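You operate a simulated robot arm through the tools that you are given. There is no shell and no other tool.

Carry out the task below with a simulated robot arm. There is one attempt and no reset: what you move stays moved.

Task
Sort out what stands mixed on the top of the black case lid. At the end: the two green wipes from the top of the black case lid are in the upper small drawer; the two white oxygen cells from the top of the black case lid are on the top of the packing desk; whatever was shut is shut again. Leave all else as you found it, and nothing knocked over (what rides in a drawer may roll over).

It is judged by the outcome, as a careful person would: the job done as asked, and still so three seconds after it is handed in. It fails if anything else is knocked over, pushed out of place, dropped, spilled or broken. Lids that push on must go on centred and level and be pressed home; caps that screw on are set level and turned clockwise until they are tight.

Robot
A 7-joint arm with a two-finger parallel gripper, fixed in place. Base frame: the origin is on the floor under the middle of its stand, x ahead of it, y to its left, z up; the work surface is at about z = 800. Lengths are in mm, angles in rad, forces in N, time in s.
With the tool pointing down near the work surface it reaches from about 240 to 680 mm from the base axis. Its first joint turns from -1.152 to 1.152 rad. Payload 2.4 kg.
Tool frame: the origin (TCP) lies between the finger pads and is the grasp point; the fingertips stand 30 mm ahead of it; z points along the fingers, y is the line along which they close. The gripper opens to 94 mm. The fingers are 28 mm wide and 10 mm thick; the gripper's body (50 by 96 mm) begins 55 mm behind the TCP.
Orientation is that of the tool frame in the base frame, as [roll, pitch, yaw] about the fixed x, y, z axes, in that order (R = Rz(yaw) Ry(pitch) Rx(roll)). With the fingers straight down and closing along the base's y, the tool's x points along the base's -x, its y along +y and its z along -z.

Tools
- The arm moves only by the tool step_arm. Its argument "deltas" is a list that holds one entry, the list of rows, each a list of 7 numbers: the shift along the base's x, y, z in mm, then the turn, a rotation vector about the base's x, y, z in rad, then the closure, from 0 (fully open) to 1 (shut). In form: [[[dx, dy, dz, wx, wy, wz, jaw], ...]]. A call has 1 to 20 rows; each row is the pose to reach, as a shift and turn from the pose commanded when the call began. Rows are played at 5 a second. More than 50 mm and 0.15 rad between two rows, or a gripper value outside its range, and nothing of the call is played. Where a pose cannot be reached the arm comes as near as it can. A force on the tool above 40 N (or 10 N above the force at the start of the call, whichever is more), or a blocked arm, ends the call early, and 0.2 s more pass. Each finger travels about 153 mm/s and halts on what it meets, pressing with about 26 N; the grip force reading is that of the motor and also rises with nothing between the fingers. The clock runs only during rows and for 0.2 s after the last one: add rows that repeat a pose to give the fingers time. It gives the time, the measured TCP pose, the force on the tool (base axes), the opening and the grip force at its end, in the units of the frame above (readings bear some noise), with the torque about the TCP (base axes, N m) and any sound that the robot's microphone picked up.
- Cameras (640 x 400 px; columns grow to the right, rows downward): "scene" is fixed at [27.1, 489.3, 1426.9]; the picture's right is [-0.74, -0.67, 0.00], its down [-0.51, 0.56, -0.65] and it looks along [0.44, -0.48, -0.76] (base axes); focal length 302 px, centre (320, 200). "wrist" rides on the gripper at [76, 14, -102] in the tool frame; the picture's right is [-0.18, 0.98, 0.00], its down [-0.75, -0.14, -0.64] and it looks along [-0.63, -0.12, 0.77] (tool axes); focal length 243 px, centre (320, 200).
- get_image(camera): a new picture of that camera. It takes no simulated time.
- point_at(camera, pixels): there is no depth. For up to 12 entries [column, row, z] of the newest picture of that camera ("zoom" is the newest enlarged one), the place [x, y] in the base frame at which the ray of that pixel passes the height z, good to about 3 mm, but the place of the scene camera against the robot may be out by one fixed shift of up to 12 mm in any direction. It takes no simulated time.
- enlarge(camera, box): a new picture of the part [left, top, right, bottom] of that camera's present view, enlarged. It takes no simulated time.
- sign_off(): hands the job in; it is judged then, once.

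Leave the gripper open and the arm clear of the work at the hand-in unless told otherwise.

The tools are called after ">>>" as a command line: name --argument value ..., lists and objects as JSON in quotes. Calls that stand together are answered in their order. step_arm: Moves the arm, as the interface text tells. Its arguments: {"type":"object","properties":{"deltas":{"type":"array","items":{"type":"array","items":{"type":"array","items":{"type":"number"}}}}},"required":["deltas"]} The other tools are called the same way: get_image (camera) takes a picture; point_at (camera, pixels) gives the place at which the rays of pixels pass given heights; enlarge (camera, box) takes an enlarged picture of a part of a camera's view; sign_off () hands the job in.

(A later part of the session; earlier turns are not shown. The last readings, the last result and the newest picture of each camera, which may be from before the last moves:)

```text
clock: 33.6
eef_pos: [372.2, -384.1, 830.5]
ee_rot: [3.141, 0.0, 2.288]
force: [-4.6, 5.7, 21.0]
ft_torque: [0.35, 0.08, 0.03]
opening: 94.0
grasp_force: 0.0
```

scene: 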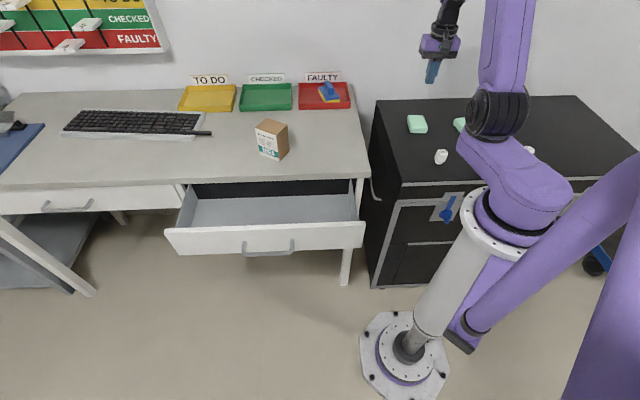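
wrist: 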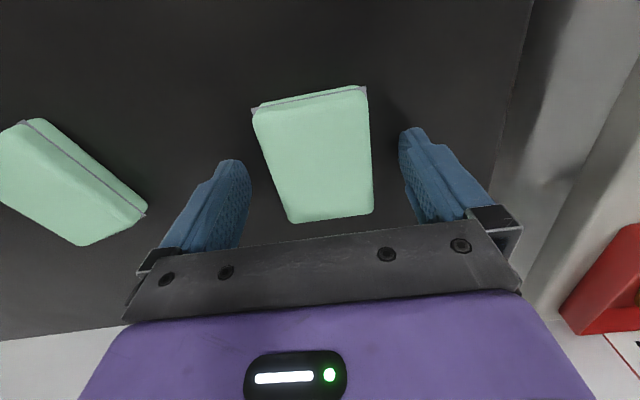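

Contact felt (21 N) so the lid is right at the tips. I raise 2.5 mm to relieve it, then close.

>>> step_arm --deltas '[[[0, 0, 2.5, 0, 0, 0, 0], [0, 0, 2.5, 0, 0, 0, 0.3], [0, 0, 2.5, 0, 0, 0, 0.5], [0, 0, 2.5, 0, 0, 0, 0.7], [0, 0, 2.5, 0, 0, 0, 1.0], [0, 0, 2.5, 0, 0, 0, 1.0]]]'

>>> step_arm --deltas '[[[0, 0, 3, 0, 0, 0, 1], [0, 0, 6, 0, 0, 0, 1], [0, 0, 10, 0, 0, 0, 1], [0, 0, 15, 0, 0, 0, 1]]]'

>>> get_image --camera "wrist"

```text
clock: 35.0
eef_pos: [371.2, -383.7, 831.2]
ee_rot: [3.141, 0.0, 2.288]
force: [0.0, 0.8, 1.0]
ft_torque: [0.01, -0.01, -0.01]
opening: 54.7
grasp_force: 26.4
```

```text
clock: 36.0
eef_pos: [371.2, -385.1, 847.2]
ee_rot: [3.141, 0.0, 2.289]
force: [0.8, 0.2, 0.0]
ft_torque: [-0.03, -0.01, 0.0]
opening: 54.8
grasp_force: 26.6
```

```text
taken
```

wrist: 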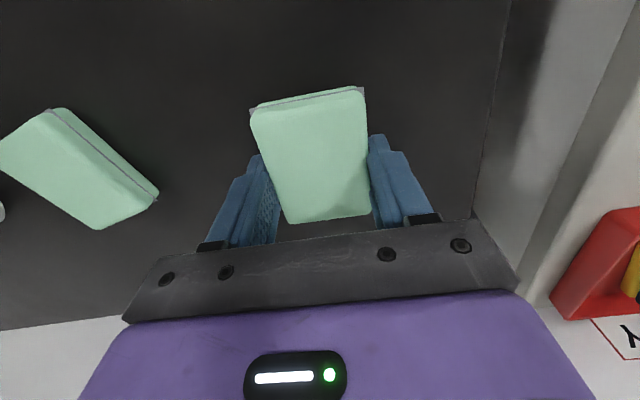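

Opening remains 54.8 mm and the wipe stays the same size in view after a 16 mm lift. I lift more, gently.

>>> step_arm --deltas '[[[0, 0, 8, 0, 0, 0, 1], [0, 0, 18, 0, 0, 0, 1], [0, 0, 30, 0, 0, 0, 1], [0, 0, 45, 0, 0, 0, 1], [0, 0, 60, 0, 0, 0, 1]]]'

>>> get_image --camera "wrist"

>>> enlarge --camera "scene" --box '[370, 60, 530, 200]'

```text
clock: 37.2
eef_pos: [371.3, -383.7, 906.1]
ee_rot: [-3.141, -0.001, 2.288]
force: [0.5, 0.1, -0.8]
ft_torque: [0.02, -0.04, 0.0]
opening: 54.7
grasp_force: 26.0
```

```text
taken
```

wrist: 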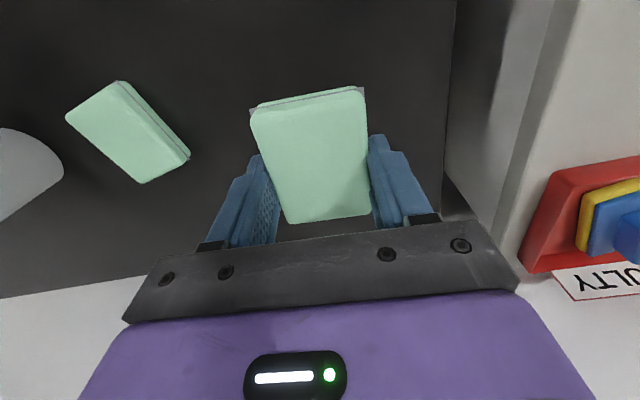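

```text
2.86 times, centred on (450, 130) of scene
```

zoom: 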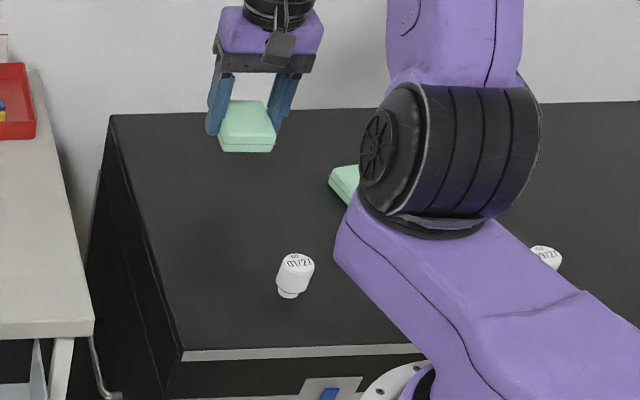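

The wipe is held firmly. I carry it, rising to z≈980, over to above the open drawer near (555,212).

>>> step_arm --deltas '[[[0, 0, 25, 0, 0, 0, 1], [8, 26, 50, 0, 0, 0.005, 1], [18, 59, 75, 0, 0, 0.01, 1], [28, 92, 75, 0, 0, 0.015, 1], [38, 125, 75, 0, 0, 0.02, 1], [49, 159, 75, 0, 0, 0.025, 1], [59, 192, 75, 0, 0, 0.03, 1], [70, 226, 75, 0, 0, 0.035, 1], [80, 260, 75, 0, 0, 0.04, 1], [90, 293, 75, 0, 0, 0.045, 1], [101, 327, 75, 0, 0, 0.05, 1], [111, 360, 75, 0, 0, 0.055, 1], [122, 394, 75, 0, 0, 0.06, 1], [132, 428, 75, 0, 0, 0.065, 1], [142, 461, 75, 0, 0, 0.07, 1], [153, 495, 75, 0, 0, 0.075, 1], [163, 528, 75, 0, 0, 0.08, 1], [174, 562, 75, 0, 0, 0.082, 1], [184, 596, 75, 0, 0, 0.082, 1], [184, 596, 75, 0, 0, 0.082, 1]]]'

>>> get_image --camera "wrist"

>>> get_image --camera "scene"

```text
clock: 41.4
eef_pos: [555.9, 211.5, 981.6]
ee_rot: [3.142, 0.0, 2.369]
force: [0.2, -0.2, -0.5]
ft_torque: [0.0, 0.0, 0.01]
opening: 54.6
grasp_force: 26.1
```

```text
taken
```

wrist: 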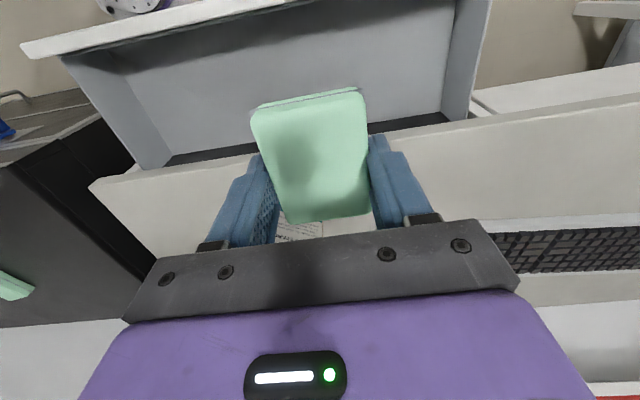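

```text
taken
```

scene: 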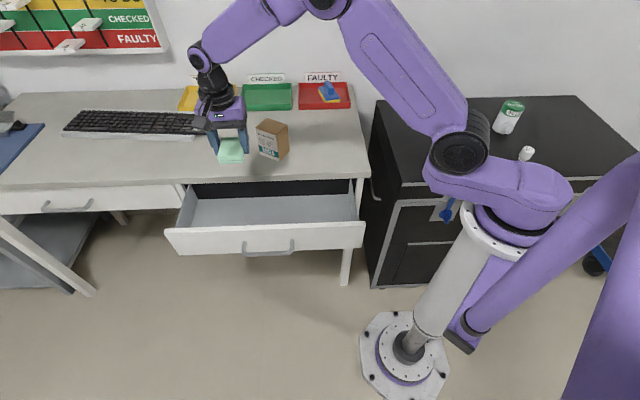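

The drawer interior is visible (grey floor). I check the drawer bounds.

>>> point_at --camera "wrist" --pixels '[[23, 45, 760], [62, 57, 760], [300, 4, 760], [150, 168, 760], [490, 5, 750], [458, 118, 750], [172, 155, 690], [420, 118, 690], [130, 172, 800], [470, 118, 800], [455, 0, 690], [105, 50, 690]]'

>>> enlarge --camera "wrist" --box '[0, 0, 520, 240]'

```text
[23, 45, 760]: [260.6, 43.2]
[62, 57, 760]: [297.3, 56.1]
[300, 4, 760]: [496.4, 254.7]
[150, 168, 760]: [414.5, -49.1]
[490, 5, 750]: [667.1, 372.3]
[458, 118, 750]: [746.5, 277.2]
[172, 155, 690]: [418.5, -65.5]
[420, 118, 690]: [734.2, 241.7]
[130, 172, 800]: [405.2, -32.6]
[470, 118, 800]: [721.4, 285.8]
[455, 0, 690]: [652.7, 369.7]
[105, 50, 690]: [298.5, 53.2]
```

```text
1.23 times, centred on (260, 120) of wrist
```

zoom: 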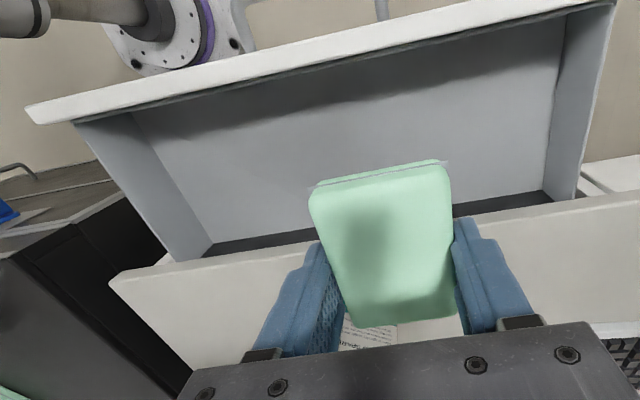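

Interior spans n≈-318…-176 and is ~475 mm wide, so the wipe (now over its middle line) fits. I descend to z≈740 and look.

>>> step_arm --deltas '[[[0, 0, -35, 0, 0, 0, 1], [0, 0, -70, 0, 0, 0, 1], [0, 0, -105, 0, 0, 0, 1], [0, 0, -140, 0, 0, 0, 1], [0, 0, -170, 0, 0, 0, 1], [0, 0, -195, 0, 0, 0, 1], [0, 0, -215, 0, 0, 0, 1], [0, 0, -230, 0, 0, 0, 1], [0, 0, -240, 0, 0, 0, 1]]]'

>>> get_image --camera "wrist"

>>> enlarge --camera "scene" --box '[150, 80, 390, 270]'

```text
clock: 43.4
eef_pos: [556.2, 210.8, 742.4]
ee_rot: [3.141, 0.001, 2.369]
force: [-0.6, -0.1, -0.6]
ft_torque: [-0.03, -0.01, -0.02]
opening: 54.6
grasp_force: 26.2
```

```text
taken
```

wrist: 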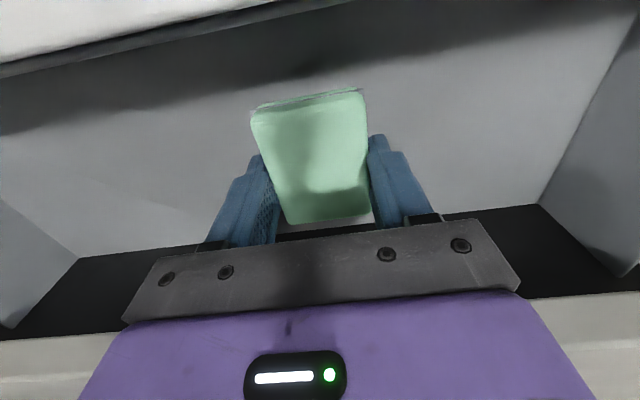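

```text
2.11 times, centred on (270, 175) of scene
```

zoom: 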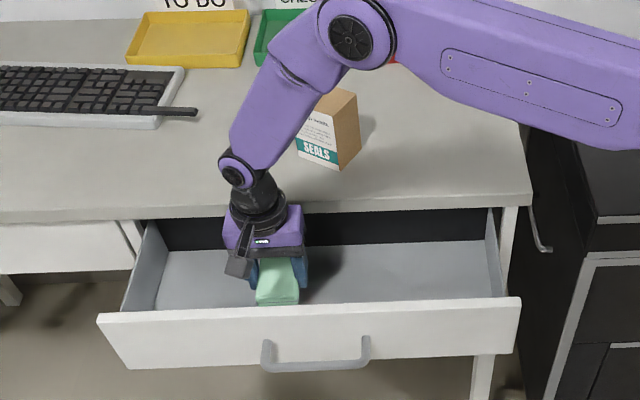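

The wipe hangs inside the drawer with clearance all round. I lower further in small steps, watching for contact with the floor.

>>> step_arm --deltas '[[[0, 0, -4, 0, 0, 0, 1], [0, 0, -8, 0, 0, 0, 1], [0, 0, -11, 0, 0, 0, 1], [0, 0, -14, 0, 0, 0, 1], [0, 0, -14, 0, 0, 0, 1]]]'

>>> get_image --camera "wrist"

```text
clock: 44.6
eef_pos: [556.0, 210.7, 728.4]
ee_rot: [3.141, 0.0, 2.371]
force: [-0.5, 0.3, 0.0]
ft_torque: [-0.04, 0.02, 0.0]
opening: 54.9
grasp_force: 25.3
```

```text
taken
```

wrist: 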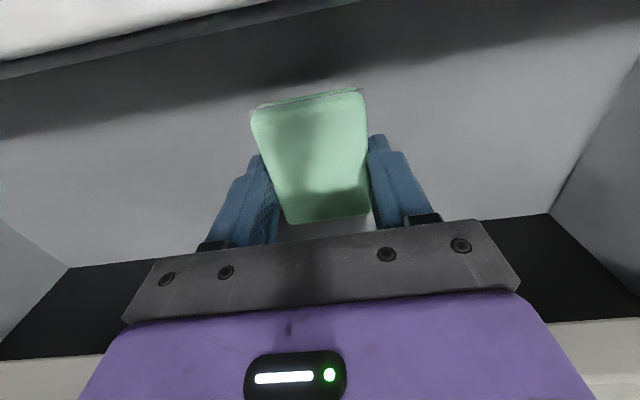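

No contact yet at z≈728. I continue in 2 mm steps.

>>> step_arm --deltas '[[[0, 0, -2, 0, 0, 0, 1], [0, 0, -4, 0, 0, 0, 1], [0, 0, -6, 0, 0, 0, 1], [0, 0, -8, 0, 0, 0, 1], [0, 0, -8, 0, 0, 0, 1]]]'

```text
clock: 45.8
eef_pos: [557.3, 211.6, 720.3]
ee_rot: [3.141, -0.001, 2.371]
force: [-0.1, -0.2, -1.0]
ft_torque: [-0.01, 0.03, -0.01]
opening: 54.7
grasp_force: 25.4
```

Still free at z≈720. I go on downward, 1.5 mm per row.

>>> step_arm --deltas '[[[0, 0, -1.5, 0, 0, 0, 1], [0, 0, -3, 0, 0, 0, 1], [0, 0, -4.5, 0, 0, 0, 1], [0, 0, -6, 0, 0, 0, 1], [0, 0, -6, 0, 0, 0, 1]]]'

>>> get_image --camera "wrist"

```text
clock: 47.0
eef_pos: [554.7, 211.1, 713.4]
ee_rot: [-3.14, 0.001, 2.372]
force: [-0.5, 0.1, -0.4]
ft_torque: [0.03, -0.03, 0.0]
opening: 55.0
grasp_force: 26.1
```

```text
taken
```

wrist: 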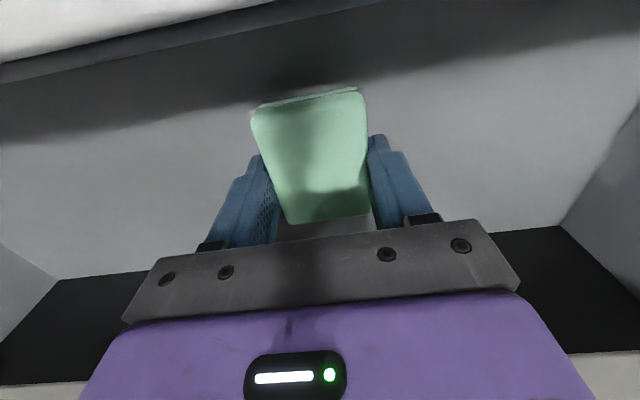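

Parallax of the floor corner suggests the floor is at about z≈660, so ~20 mm more. I shift 10 mm inward for clearance and lower another 10 mm.

>>> step_arm --deltas '[[[3.6, -3.5, 0, 0, 0, 0, 1], [7.2, -7, 0, 0, 0, 0, 1], [7.2, -7, -3, 0, 0, 0, 1], [7.2, -7, -6, 0, 0, 0, 1], [7.2, -7, -9, 0, 0, 0, 1], [7.2, -7, -9, 0, 0, 0, 1]]]'

>>> enlarge --camera "scene" --box '[190, 140, 330, 260]'

>>> get_image --camera "wrist"

```text
clock: 48.4
eef_pos: [563.8, 203.8, 704.9]
ee_rot: [3.142, 0.001, 2.368]
force: [1.0, -0.2, -0.5]
ft_torque: [0.02, 0.02, 0.01]
opening: 54.8
grasp_force: 25.8
```

```text
3.33 times, centred on (260, 200) of scene
```

zoom: 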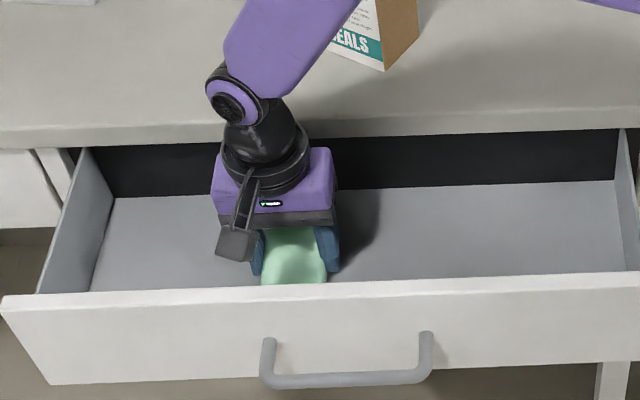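

```text
taken
```

wrist: 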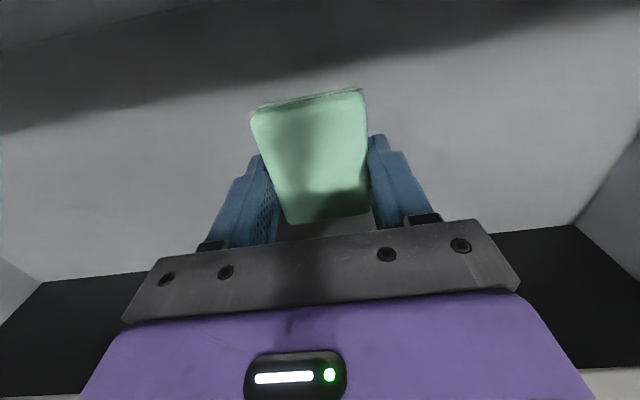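

The camera pod clears the front panel. I continue lowering in 2 mm steps up to 10 mm.

>>> step_arm --deltas '[[[0, 0, -2, 0, 0, 0, 1], [0, 0, -4, 0, 0, 0, 1], [0, 0, -6, 0, 0, 0, 1], [0, 0, -8, 0, 0, 0, 1], [0, 0, -8, 0, 0, 0, 1]]]'

>>> get_image --camera "wrist"

```text
clock: 49.4
eef_pos: [564.5, 202.5, 700.9]
ee_rot: [-3.14, 0.001, 2.368]
force: [-4.4, -2.4, 9.0]
ft_torque: [0.05, -0.01, 0.03]
opening: 54.8
grasp_force: 25.6
stopped in row 4: the force on the tool passed its limit at 46 N (the readings are from after the stop); the commanded pose is now the measured one
```

```text
taken
```

wrist: 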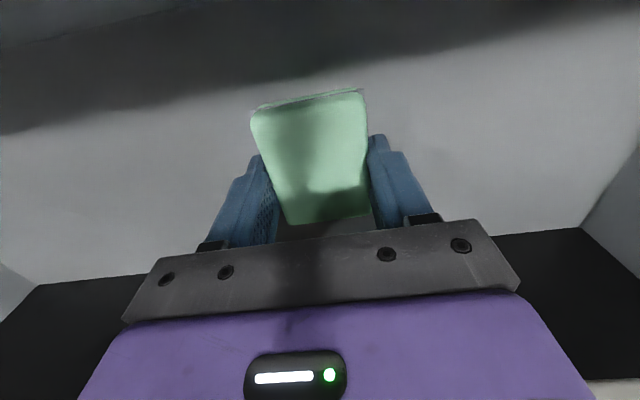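

Floor contact at z≈701 (tips ≈671). I ease up 1 mm and open to ~72 mm to release.

>>> step_arm --deltas '[[[0, 0, 1, 0, 0, 0, 1], [0, 0, 1, 0, 0, 0, 0.38], [0, 0, 1, 0, 0, 0, 0.25], [0, 0, 1, 0, 0, 0, 0.22], [0, 0, 1, 0, 0, 0, 0.22]]]'

>>> get_image --camera "wrist"

```text
clock: 50.6
eef_pos: [562.6, 203.2, 700.0]
ee_rot: [-3.141, 0.001, 2.368]
force: [-0.4, 0.5, 0.5]
ft_torque: [0.02, -0.04, 0.04]
opening: 73.4
grasp_force: 0.0
```

```text
taken
```

wrist: 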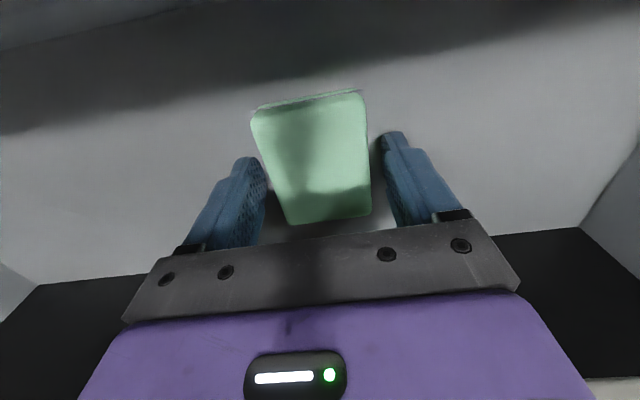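

The wipe rests on the drawer floor between opened fingers. I go straight up.

>>> step_arm --deltas '[[[0, 0, 10, 0, 0, 0, 0.22], [0, 0, 30, 0, 0, 0, 0.22], [0, 0, 65, 0, 0, 0, 0.22], [0, 0, 105, 0, 0, 0, 0.22], [0, 0, 150, 0, 0, 0, 0.22], [0, 0, 195, 0, 0, 0, 0.1], [0, 0, 240, 0, 0, 0, 0], [0, 0, 280, 0, 0, 0, 0]]]'

>>> get_image --camera "wrist"

>>> get_image --camera "scene"

```text
clock: 52.4
eef_pos: [563.9, 201.9, 981.6]
ee_rot: [-3.14, 0.001, 2.37]
force: [0.0, 0.1, -0.7]
ft_torque: [0.0, 0.01, 0.04]
opening: 93.8
grasp_force: 0.0
```

```text
taken
```

wrist: 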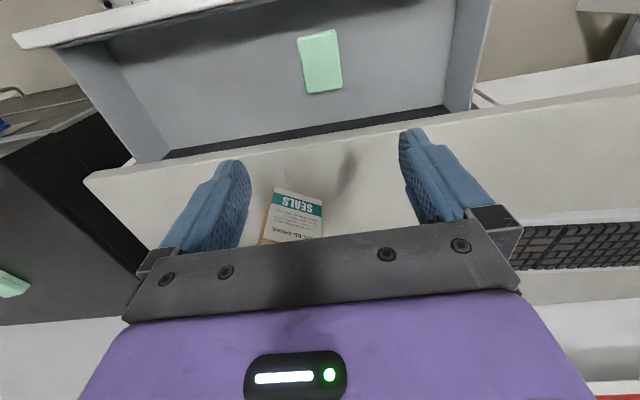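

```text
taken
```

scene: 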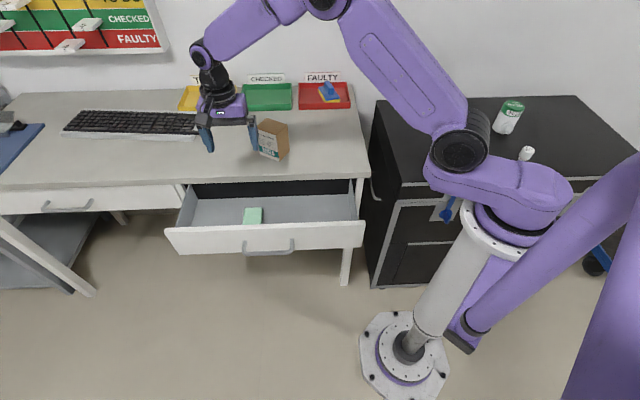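

Wipe 1 lies in the drawer. I return for wipe 2 near (237,-477).

>>> step_arm --deltas '[[[-17, -33, 1, 0, 0, 0.007, 0], [-33, -67, 2, 0, 0, 0.014, 0], [-50, -100, 3, 0, 0, 0.02, 0], [-66, -133, 4, 0, 0, 0.027, 0], [-83, -167, 5, 0, 0, 0.034, 0], [-99, -200, 6, 0, 0, 0.04, 0], [-116, -233, 7, 0, 0, 0.047, 0], [-132, -266, 8, 0, 0, 0.054, 0], [-149, -300, 9, 0, 0, 0.06, 0], [-165, -333, 10, 0, 0, 0.067, 0], [-182, -366, 11, 0, 0, 0.074, 0], [-198, -399, 12, 0, 0, 0.08, 0], [-215, -433, 13, 0, 0, 0.087, 0], [-231, -466, 14, 0, 0, 0.094, 0], [-248, -499, 15, 0, 0, 0.1, 0], [-264, -532, 16, 0, 0, 0.107, 0], [-281, -566, 17, 0, 0, 0.114, 0], [-297, -599, 18, 0, 0, 0.12, 0], [-314, -632, 18, 0, 0, 0.13, 0], [-314, -632, 18, 0, 0, 0.13, 0]]]'

>>> get_image --camera "wrist"

>>> enlarge --camera "wrist" --box '[160, 0, 480, 200]'

```text
clock: 56.6
eef_pos: [251.0, -429.6, 999.6]
ee_rot: [-3.142, -0.001, 2.5]
force: [-0.1, -1.1, 0.4]
ft_torque: [-0.01, 0.02, 0.01]
opening: 94.0
grasp_force: 0.1
```

```text
taken
```

wrist: 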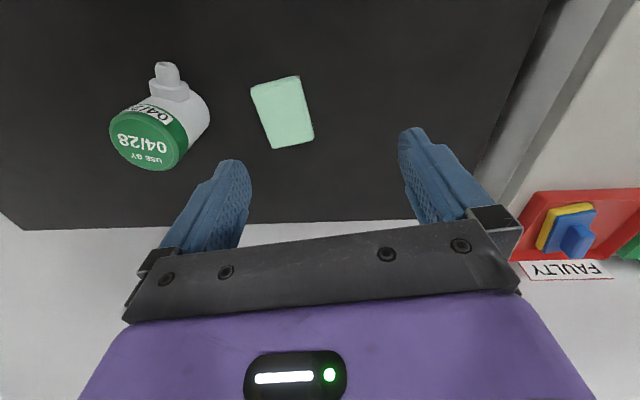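

```text
2.00 times, centred on (320, 100) of wrist
```

zoom: 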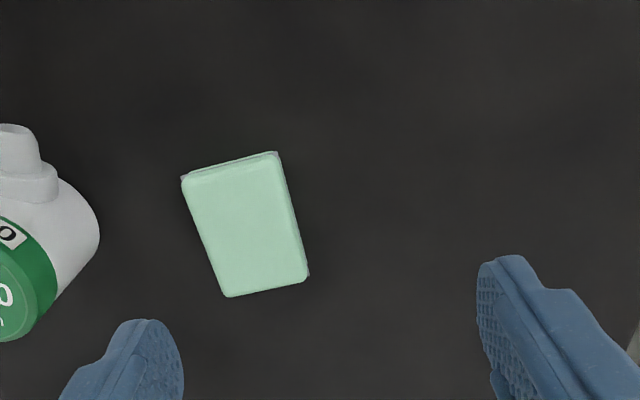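

>>> point_at --camera "zoom" --pixels '[[183, 180, 812], [277, 156, 812], [307, 278, 812], [228, 296, 812], [246, 228, 812], [97, 245, 800], [60, 300, 800], [60, 300, 860], [20, 130, 860]]'

>>> point_at --camera "wrist" --pixels '[[165, 65, 800], [165, 65, 820], [150, 168, 870], [150, 168, 900], [185, 150, 870], [208, 120, 830]]'

```text
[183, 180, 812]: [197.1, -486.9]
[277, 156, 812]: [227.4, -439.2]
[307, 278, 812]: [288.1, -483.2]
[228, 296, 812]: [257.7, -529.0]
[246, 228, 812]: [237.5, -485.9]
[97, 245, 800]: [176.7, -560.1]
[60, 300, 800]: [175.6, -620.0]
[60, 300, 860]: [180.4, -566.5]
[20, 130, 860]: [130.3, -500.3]
```

```text
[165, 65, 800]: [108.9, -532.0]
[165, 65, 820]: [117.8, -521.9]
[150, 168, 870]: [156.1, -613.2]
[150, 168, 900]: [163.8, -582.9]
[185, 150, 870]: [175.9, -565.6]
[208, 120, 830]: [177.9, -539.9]
```

Wipe 2 is centred near (242.6,-484.6), short side at ≈55.8°; the can's nearest edge is ~82 mm from its centre, so I'll use ~80 mm opening. I align and descend to z≈870 first.

>>> step_arm --deltas '[[[-4, -27, -10, 0, 0, 0.02, 0.15], [-8, -55, -30, 0, 0, 0.045, 0.15], [-8, -55, -70, 0, 0, 0.045, 0.15], [-8, -55, -105, 0, 0, 0.045, 0.15], [-8, -55, -130, 0, 0, 0.045, 0.15], [-8, -55, -130, 0, 0, 0.045, 0.15]]]'

>>> get_image --camera "wrist"

>>> enlarge --camera "scene" --box '[400, 40, 580, 190]'

```text
clock: 58.0
eef_pos: [242.7, -482.7, 869.5]
ee_rot: [-3.141, 0.001, 2.545]
force: [0.0, 0.8, -0.6]
ft_torque: [-0.01, 0.0, 0.01]
opening: 79.9
grasp_force: 0.0
```

```text
taken
```

wrist: 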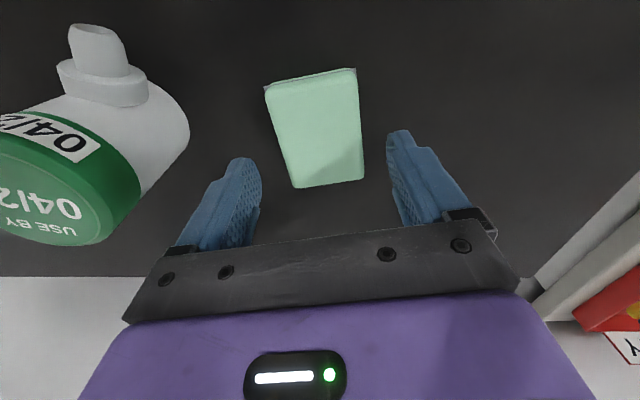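

```text
2.67 times, centred on (490, 115) of scene
```

zoom: 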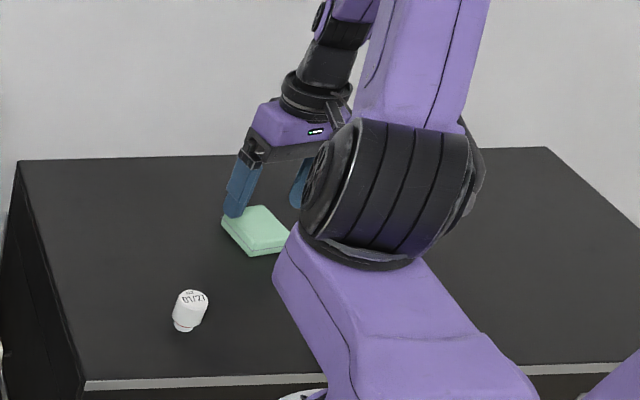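

>>> enlarge --camera "wrist" --box '[240, 40, 400, 200]'

>>> point_at --camera "wrist" --pixels '[[266, 89, 812], [356, 70, 812], [363, 178, 812], [297, 187, 812], [190, 130, 830]]'

```text
2.50 times, centred on (320, 120) of wrist
```

zoom: 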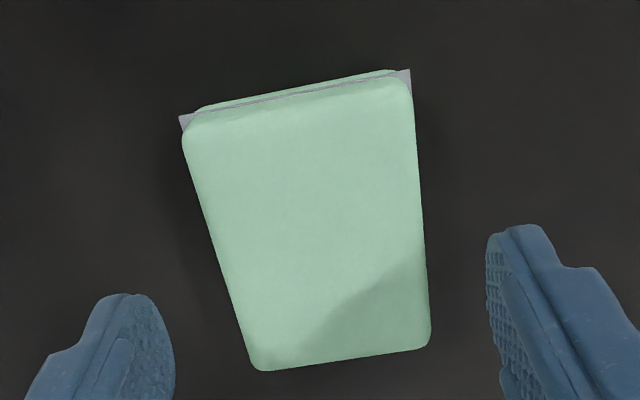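

```text
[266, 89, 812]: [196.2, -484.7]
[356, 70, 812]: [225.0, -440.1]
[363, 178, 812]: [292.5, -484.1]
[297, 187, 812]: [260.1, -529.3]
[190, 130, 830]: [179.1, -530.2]
```

Aligned. I descend to z≈832 (just above lid contact height 830.5) and close.

>>> step_arm --deltas '[[[1, -2, -15, 0, 0, 0, 0.15], [1, -2, -28, 0, 0, 0, 0.15], [1, -2, -35, 0, 0, 0, 0.15], [1, -2, -38, 0, 0, 0, 0.15], [1, -2, -38, 0, 0, 0, 0.3], [1, -2, -38, 0, 0, 0, 0.5], [1, -2, -38, 0, 0, 0, 0.8], [1, -2, -38, 0, 0, 0, 1.0], [1, -2, -38, 0, 0, 0, 1.0]]]'

>>> get_image --camera "wrist"

```text
clock: 60.0
eef_pos: [242.9, -486.2, 830.4]
ee_rot: [3.141, 0.0, 2.545]
force: [-0.1, -0.5, 0.5]
ft_torque: [0.02, 0.02, 0.02]
opening: 54.7
grasp_force: 26.5
```

```text
taken
```

wrist: 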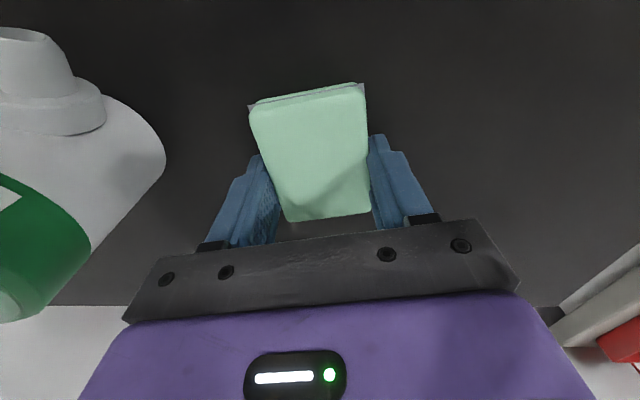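

Gripped at 54.7 mm. I lift gently and check.

>>> step_arm --deltas '[[[0, 0, 4, 0, 0, 0, 1], [0, 0, 10, 0, 0, 0, 1], [0, 0, 20, 0, 0, 0, 1], [0, 0, 35, 0, 0, 0, 1], [0, 0, 55, 0, 0, 0, 1], [0, 0, 80, 0, 0, 0, 1]]]'

>>> get_image --camera "wrist"

```text
clock: 61.4
eef_pos: [242.4, -484.2, 910.9]
ee_rot: [-3.14, -0.001, 2.546]
force: [0.0, -0.2, 0.0]
ft_torque: [0.01, -0.01, -0.04]
opening: 54.9
grasp_force: 25.9
```

```text
taken
```

wrist: 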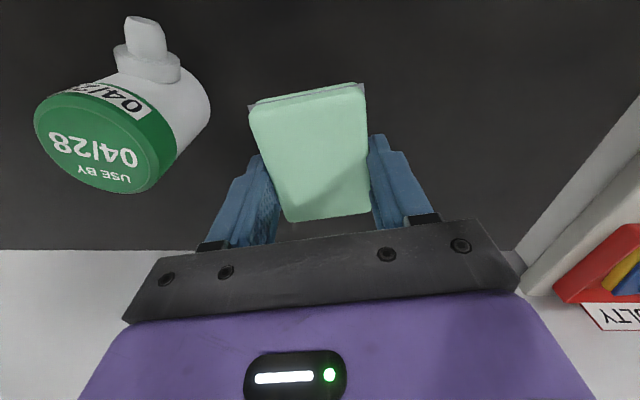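

Held. I carry wipe 2 to above the drawer at about (478,119), 120 mm from wipe 1.

>>> step_arm --deltas '[[[0, 0, 30, 0, 0, 0, 1], [4, 10, 60, 0, 0, -0.01, 1], [16, 40, 75, 0, 0, -0.02, 1], [30, 74, 75, 0, 0, -0.03, 1], [43, 108, 75, 0, 0, -0.04, 1], [57, 142, 75, 0, 0, -0.05, 1], [70, 177, 75, 0, 0, -0.06, 1], [84, 212, 75, 0, 0, -0.07, 1], [97, 247, 75, 0, 0, -0.08, 1], [111, 282, 75, 0, 0, -0.09, 1], [124, 317, 75, 0, 0, -0.1, 1], [138, 352, 75, 0, 0, -0.11, 1], [152, 387, 75, 0, 0, -0.12, 1], [166, 422, 75, 0, 0, -0.13, 1], [180, 458, 75, 0, 0, -0.14, 1], [194, 494, 75, 0, 0, -0.15, 1], [208, 530, 75, 0, 0, -0.16, 1], [222, 566, 75, 0, 0, -0.17, 1], [236, 603, 75, 0, 0, -0.176, 1], [236, 603, 75, 0, 0, -0.176, 1]]]'

>>> get_image --camera "wrist"

>>> get_image --camera "scene"

```text
clock: 65.6
eef_pos: [480.7, 117.6, 987.0]
ee_rot: [-3.141, -0.001, 2.367]
force: [0.2, 0.3, -0.5]
ft_torque: [0.01, 0.02, 0.0]
opening: 54.6
grasp_force: 25.9
```

```text
taken
```

wrist: 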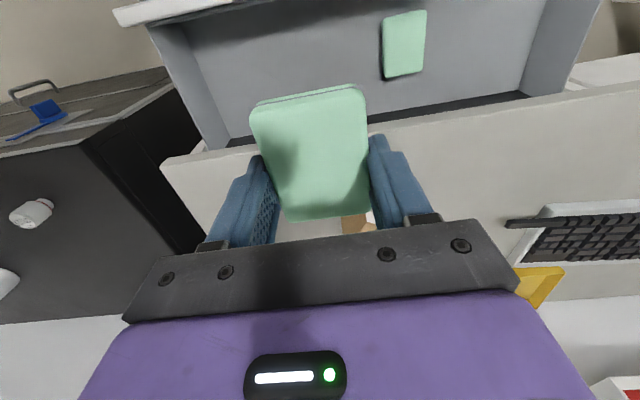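

```text
taken
```

scene: 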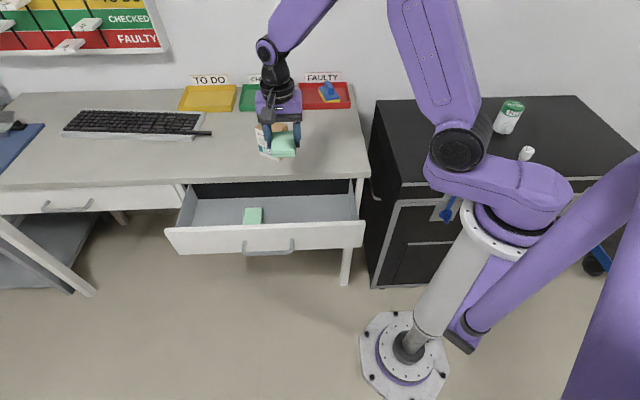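

Above the drawer with clearance. I descend to z≈712, then in small steps to the floor.

>>> step_arm --deltas '[[[0, 0, -35, 0, 0, 0, 1], [0, 0, -70, 0, 0, 0, 1], [0, 0, -105, 0, 0, 0, 1], [0, 0, -140, 0, 0, 0, 1], [0, 0, -170, 0, 0, 0, 1], [0, 0, -200, 0, 0, 0, 1], [0, 0, -225, 0, 0, 0, 1], [0, 0, -245, 0, 0, 0, 1], [0, 0, -260, 0, 0, 0, 1], [0, 0, -270, 0, 0, 0, 1], [0, 0, -275, 0, 0, 0, 1]]]'

>>> get_image --camera "wrist"

```text
clock: 68.0
eef_pos: [478.6, 117.4, 709.0]
ee_rot: [-3.141, 0.0, 2.369]
force: [0.2, -0.3, -0.7]
ft_torque: [0.01, -0.02, -0.02]
opening: 54.9
grasp_force: 26.1
```

```text
taken
```

wrist: 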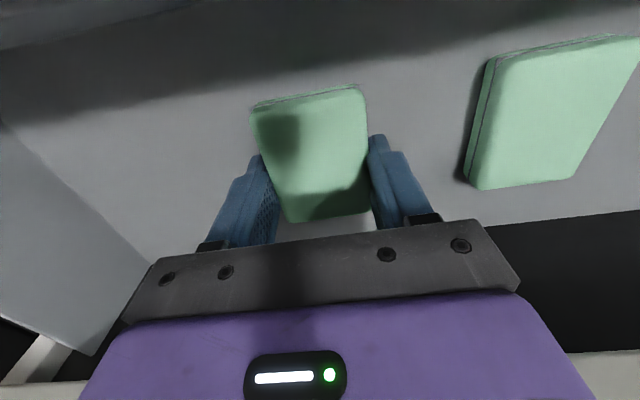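

Now small steps down to about z=702.

>>> step_arm --deltas '[[[0, 0, -2, 0, 0, 0, 1], [0, 0, -4, 0, 0, 0, 1], [0, 0, -6, 0, 0, 0, 1], [0, 0, -7, 0, 0, 0, 1], [0, 0, -7, 0, 0, 0, 1]]]'

```text
clock: 69.2
eef_pos: [479.9, 117.4, 703.0]
ee_rot: [-3.141, 0.0, 2.369]
force: [-0.2, 0.1, -0.7]
ft_torque: [0.01, 0.0, 0.03]
opening: 54.6
grasp_force: 25.7
```

>>> step_arm --deltas '[[[0, 0, -1, 0, 0, 0, 1], [0, 0, -2, 0, 0, 0, 1], [0, 0, -2, 0, 0, 0, 1]]]'

```text
clock: 70.0
eef_pos: [479.3, 117.4, 702.1]
ee_rot: [-3.141, 0.0, 2.368]
force: [0.1, -0.2, -0.2]
ft_torque: [0.03, -0.01, 0.04]
opening: 54.9
grasp_force: 25.9
```

Still just free; one more millimetre, then release.

>>> step_arm --deltas '[[[0, 0, -1, 0, 0, 0, 1], [0, 0, -1, 0, 0, 0, 1], [0, 0, -1, 0, 0, 0, 0.38], [0, 0, -1, 0, 0, 0, 0.25], [0, 0, -1, 0, 0, 0, 0.22], [0, 0, -1, 0, 0, 0, 0.22]]]'

>>> get_image --camera "wrist"

```text
clock: 71.4
eef_pos: [479.4, 118.0, 700.1]
ee_rot: [3.141, 0.001, 2.368]
force: [0.4, 0.3, -0.1]
ft_torque: [-0.01, 0.0, 0.03]
opening: 73.3
grasp_force: 0.1
```

```text
taken
```

wrist: 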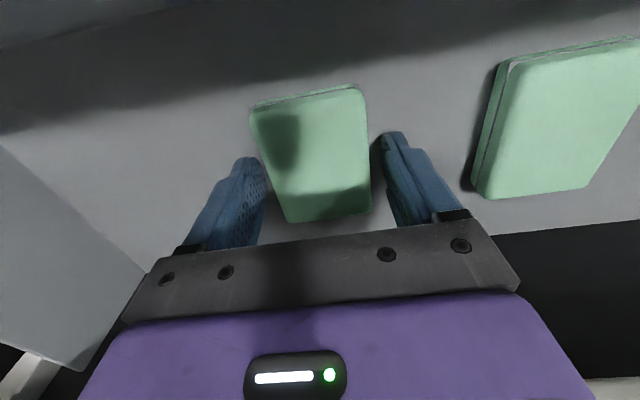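

Wipe 2 is released on the floor. I rise straight up.

>>> step_arm --deltas '[[[0, 0, 10, 0, 0, 0, 0.22], [0, 0, 30, 0, 0, 0, 0.22], [0, 0, 65, 0, 0, 0, 0.22], [0, 0, 105, 0, 0, 0, 0.22], [0, 0, 150, 0, 0, 0, 0.22], [0, 0, 195, 0, 0, 0, 0.1], [0, 0, 240, 0, 0, 0, 0], [0, 0, 280, 0, 0, 0, 0]]]'

>>> get_image --camera "wrist"

>>> enlarge --camera "scene" --box '[150, 80, 390, 270]'

```text
clock: 73.2
eef_pos: [480.1, 116.9, 981.2]
ee_rot: [-3.138, 0.001, 2.368]
force: [-0.3, 0.4, -0.4]
ft_torque: [0.0, 0.0, -0.01]
opening: 93.9
grasp_force: 0.0
```

```text
taken
```

wrist: 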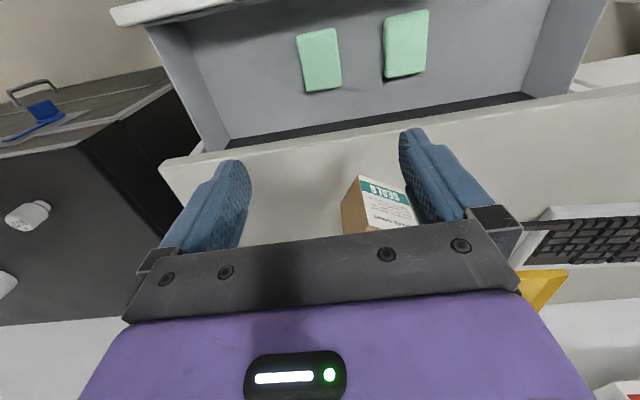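

```text
2.11 times, centred on (270, 175) of scene
```

zoom: 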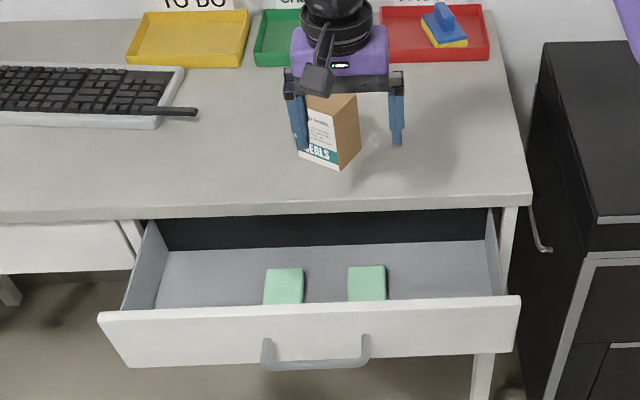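

Both wipes are in the drawer. Now I close it: turn the tool back (yaw +1.573) and move in front of the handle.

>>> step_arm --deltas '[[[-9, 17, 0, 0, 0, 0.143, 0], [-18, 34, 0, 0, 0, 0.286, 0], [-27, 51, 0, 0, 0, 0.429, 0], [-36, 68, 0, 0, 0, 0.572, 0], [-45, 85, 0, 0, 0, 0.715, 0], [-54, 102, 0, 0, 0, 0.858, 0], [-63, 119, 0, 0, 0, 1.001, 0], [-72, 136, 0, 0, 0, 1.144, 0], [-81, 153, -10, 0, 0, 1.287, 0], [-90, 170, -20, 0, 0, 1.43, 0], [-100, 187, -34, 0, 0, 1.573, 0], [-100, 187, -34, 0, 0, 1.573, 0]]]'

>>> step_arm --deltas '[[[0, 0, -20, -0.096, -0.0985, 0, 0.3], [0, 0, -50, -0.1915, -0.197, 0, 0.64], [0, 0, -85, -0.287, -0.2955, 0, 0.64], [0, 0, -120, -0.383, -0.394, 0, 0.64], [0, 0, -145, -0.383, -0.394, 0, 0.64], [0, 0, -145, -0.383, -0.394, 0, 0.64]]]'

>>> get_image --camera "wrist"

>>> enlarge --camera "scene" --box '[150, 80, 390, 270]'

```text
clock: 75.8
eef_pos: [379.8, 304.4, 945.5]
ee_rot: [-3.14, 0.0, -2.34]
force: [0.0, -0.3, 0.4]
ft_torque: [0.0, 0.0, 0.01]
opening: 94.1
grasp_force: 0.0
```

```text
clock: 77.2
eef_pos: [378.7, 303.6, 800.1]
ee_rot: [-2.591, 0.002, -2.343]
force: [0.9, -0.1, 0.5]
ft_torque: [-0.01, -0.01, 0.03]
opening: 34.0
grasp_force: 0.0
```

```text
taken
```

wrist: 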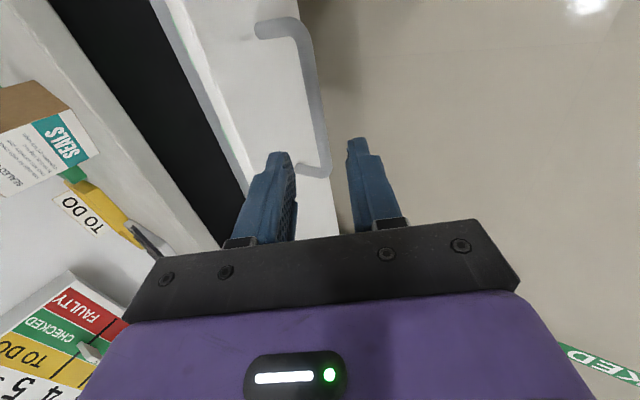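

```text
2.11 times, centred on (270, 175) of scene
```

zoom: 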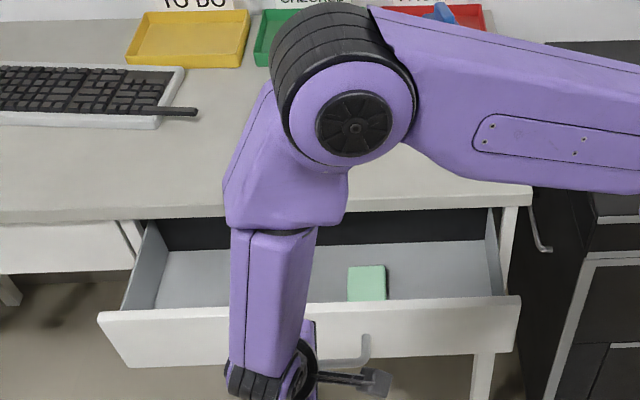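

The bar lines up as before (col ≈316 at row 115). I advance along the tool axis and close on the bar.

>>> step_arm --deltas '[[[7, -6.4, -15, 0, 0, 0, 0.64], [14, -12.7, -30, 0, 0, 0, 0.64], [21, -19.1, -45, 0, 0, 0, 0.64], [28, -25.5, -60, 0, 0, 0, 0.64], [31.5, -28.5, -68, 0, 0, 0, 0.64], [35, -31.5, -75, 0, 0, 0, 0.64], [35, -31.5, -75, 0, 0, 0, 0.64]]]'

>>> get_image --camera "wrist"

```text
clock: 78.8
eef_pos: [415.1, 273.4, 725.8]
ee_rot: [-2.59, 0.0, -2.343]
force: [0.0, 0.5, 1.2]
ft_torque: [0.01, 0.02, 0.0]
opening: 33.7
grasp_force: 0.1
```

```text
taken
```

wrist: 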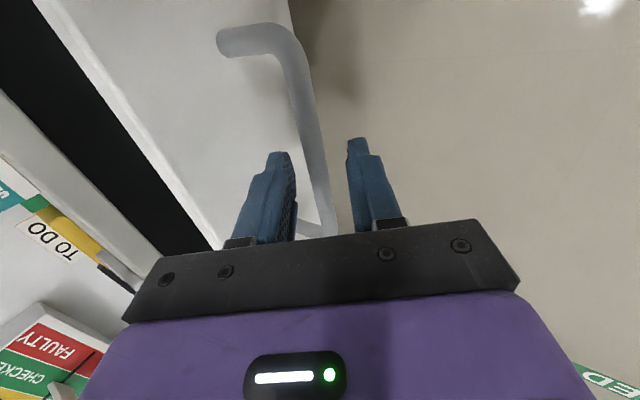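

The bar is between the fingers. I grip it.

>>> step_arm --deltas '[[[0, 0, 0, 0, 0, 0, 0.75], [0, 0, 0, 0, 0, 0, 0.9], [0, 0, 0, 0, 0, 0, 1.0], [0, 0, 0, 0, 0, 0, 1.0]]]'

```text
clock: 79.8
eef_pos: [415.0, 272.1, 726.6]
ee_rot: [-2.591, 0.001, -2.344]
force: [0.4, 0.2, 6.9]
ft_torque: [0.14, -0.15, -1.22]
opening: 11.8
grasp_force: 45.1
```

Gripped (11.8 mm). I push the drawer back along (+0.701,-0.713): 165 mm first.

>>> step_arm --deltas '[[[10.5, -10.7, 0, 0, 0, 0, 1], [21, -21.4, 0, 0, 0, 0, 1], [31.5, -32.1, 0, 0, 0, 0, 1], [42, -42.8, 0, 0, 0, 0, 1], [52.6, -53.5, 0, 0, 0, 0, 1], [63.1, -64.2, 0, 0, 0, 0, 1], [73.6, -74.9, 0, 0, 0, 0, 1], [84.1, -85.6, 0, 0, 0, 0, 1], [94.6, -96.3, 0, 0, 0, 0, 1], [105.1, -107, 0, 0, 0, 0, 1], [115.6, -117.6, 0, 0, 0, 0, 1]]]'

>>> get_image --camera "wrist"

```text
clock: 82.2
eef_pos: [529.9, 157.2, 726.6]
ee_rot: [-2.596, 0.003, -2.341]
force: [11.3, 12.9, -2.3]
ft_torque: [0.67, -0.65, -0.96]
opening: 11.6
grasp_force: 45.1
```

```text
taken
```

wrist: 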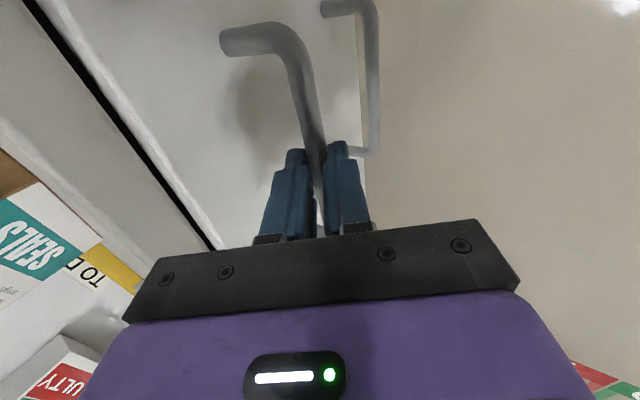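

About 17 mm remain. I push on in small steps until it stops.

>>> step_arm --deltas '[[[3.5, -2, 0, 0, 0, 0, 1], [6, -4.6, 0, 0, 0, 0, 1], [8.5, -7.1, 0, 0, 0, 0, 1], [11, -9.7, 0, 0, 0, 0, 1], [12.8, -11.5, 0, 0, 0, 0, 1], [14.2, -13, 0, 0, 0, 0, 1], [15.6, -14.4, 0, 0, 0, 0, 1]]]'

>>> get_image --camera "wrist"

>>> enlarge --camera "scene" --box '[150, 80, 390, 270]'

```text
clock: 83.8
eef_pos: [543.0, 146.2, 724.0]
ee_rot: [-2.595, -0.002, -2.335]
force: [-25.6, 23.4, 17.8]
ft_torque: [0.75, -0.14, -1.11]
opening: 12.0
grasp_force: 45.5
```

```text
taken
```

wrist: 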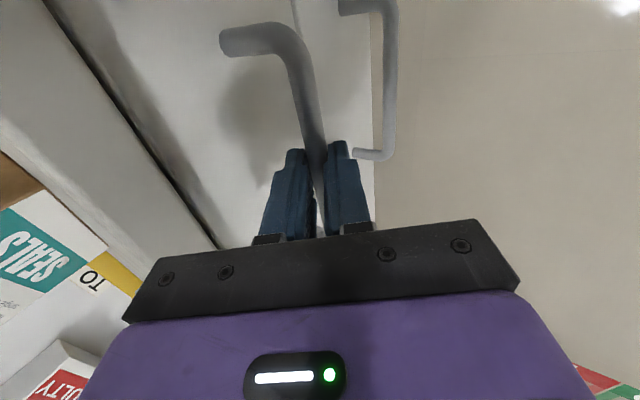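

```text
2.11 times, centred on (270, 175) of scene
```

zoom: 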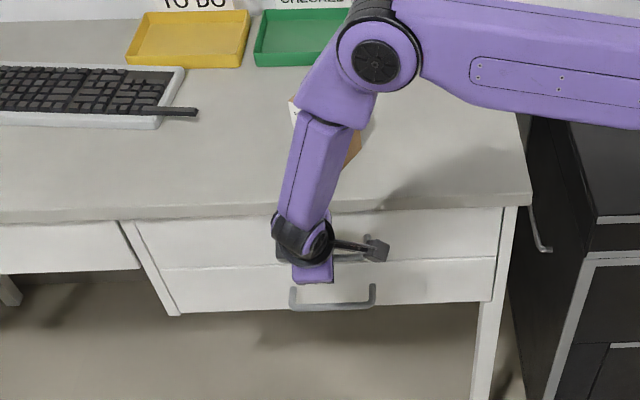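

The force along the drawer axis rose to ~35 N at the original closed position: the drawer is shut. I release and retreat along the tool axis.

>>> step_arm --deltas '[[[0, 0, 0, 0, 0, 0, 0.85], [-1, 1, 0, 0, 0, 0, 0.66], [-1, 1, 0, 0, 0, 0, 0.64], [-6, 6, 12, 0, 0, 0, 0.64], [-13, 12.7, 30, 0, 0, 0, 0.64], [-23, 22, 52, 0, 0, 0, 0.64], [-34, 33, 77, 0, 0, 0, 0.64], [-34, 33, 115, 0, 0, 0, 0.5], [-34, 33, 160, 0, 0, 0, 0.3], [-34, 33, 205, 0, 0, 0, 0.0]]]'

>>> get_image --camera "wrist"

>>> enlarge --camera "scene" --box '[150, 80, 390, 270]'

```text
clock: 86.0
eef_pos: [511.7, 173.9, 931.9]
ee_rot: [-2.593, 0.001, -2.342]
force: [-0.2, 0.9, 0.6]
ft_torque: [0.04, -0.01, 0.01]
opening: 94.0
grasp_force: 0.1
```

```text
taken
```

wrist: 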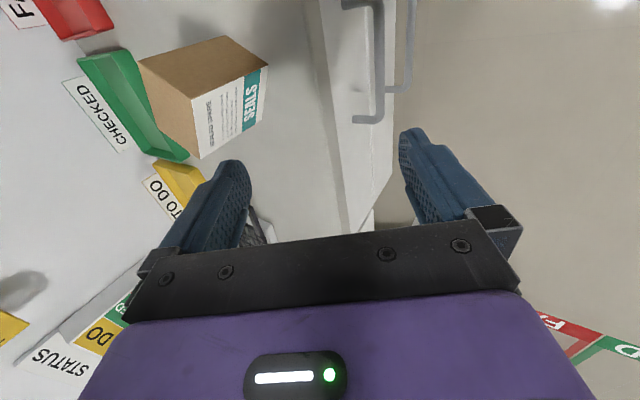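

```text
2.11 times, centred on (270, 175) of scene
```

zoom: 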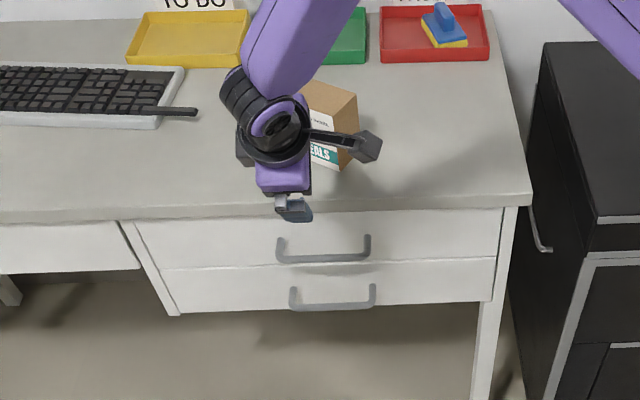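

The drawer is shut. Next the oxygen cells: straighten the tool, rise, and swing over the case near the first cell.

>>> step_arm --deltas '[[[0, 0, 30, 0.096, 0.0985, 0, 0], [-5, 0, 60, 0.1915, 0.197, 0, 0], [-10, -10, 75, 0.287, 0.2955, 0, 0], [-20, -20, 85, 0.383, 0.394, 0, 0], [-20, -20, 85, 0.383, 0.394, 0, 0]]]'

>>> step_arm --deltas '[[[-15, -30, 0, 0, 0, -0.1, 0], [-30, -60, 0, 0, 0, -0.2, 0], [-45, -90, 0, 0, 0, -0.3, 0], [-60, -120, 0, 0, 0, -0.4, 0], [-75, -150, 0, 0, 0, -0.5, 0], [-92, -180, 0, 0, 0, -0.6, 0], [-109, -210, 0, 0, 0, -0.7, 0], [-126, -240, 0, 0, 0, -0.8, 0], [-143, -270, 0, 0, 0, -0.9, 0], [-160, -300, 0, 0, 0, -1.0, 0], [-177, -330, 0, 0, 0, -1.1, 0], [-194, -355, 0, 0, 0, -1.2, 0], [-211, -380, 0, 0, 0, -1.3, 0], [-228, -400, 0, 0, 0, -1.4, 0], [-245, -415, 0, 0, 0, -1.5, 0], [-245, -415, 0, 0, 0, -1.54, 0]]]'

>>> get_image --camera "wrist"

>>> get_image --camera "scene"

```text
clock: 87.2
eef_pos: [492.2, 154.4, 1016.8]
ee_rot: [3.141, 0.002, -2.344]
force: [0.3, 0.9, -0.3]
ft_torque: [0.02, -0.01, 0.02]
opening: 94.1
grasp_force: 0.1
```

```text
clock: 90.6
eef_pos: [247.1, -262.9, 1016.5]
ee_rot: [3.141, 0.001, 2.399]
force: [0.8, 0.1, 0.7]
ft_torque: [0.01, -0.02, 0.01]
opening: 93.9
grasp_force: 0.1
```

```text
taken
```

wrist: 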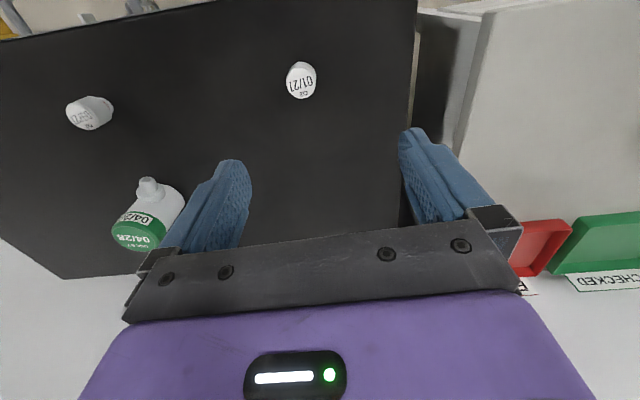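

```text
taken
```

scene: 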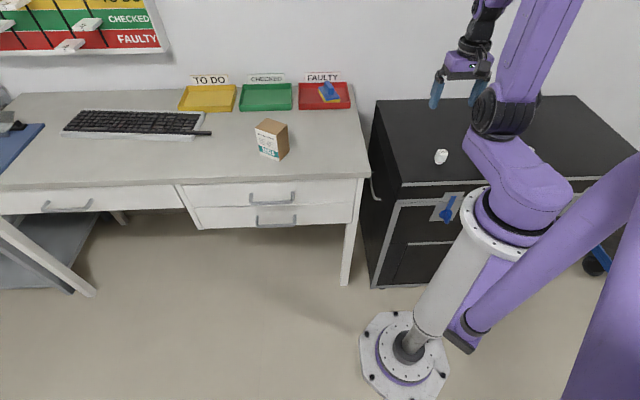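

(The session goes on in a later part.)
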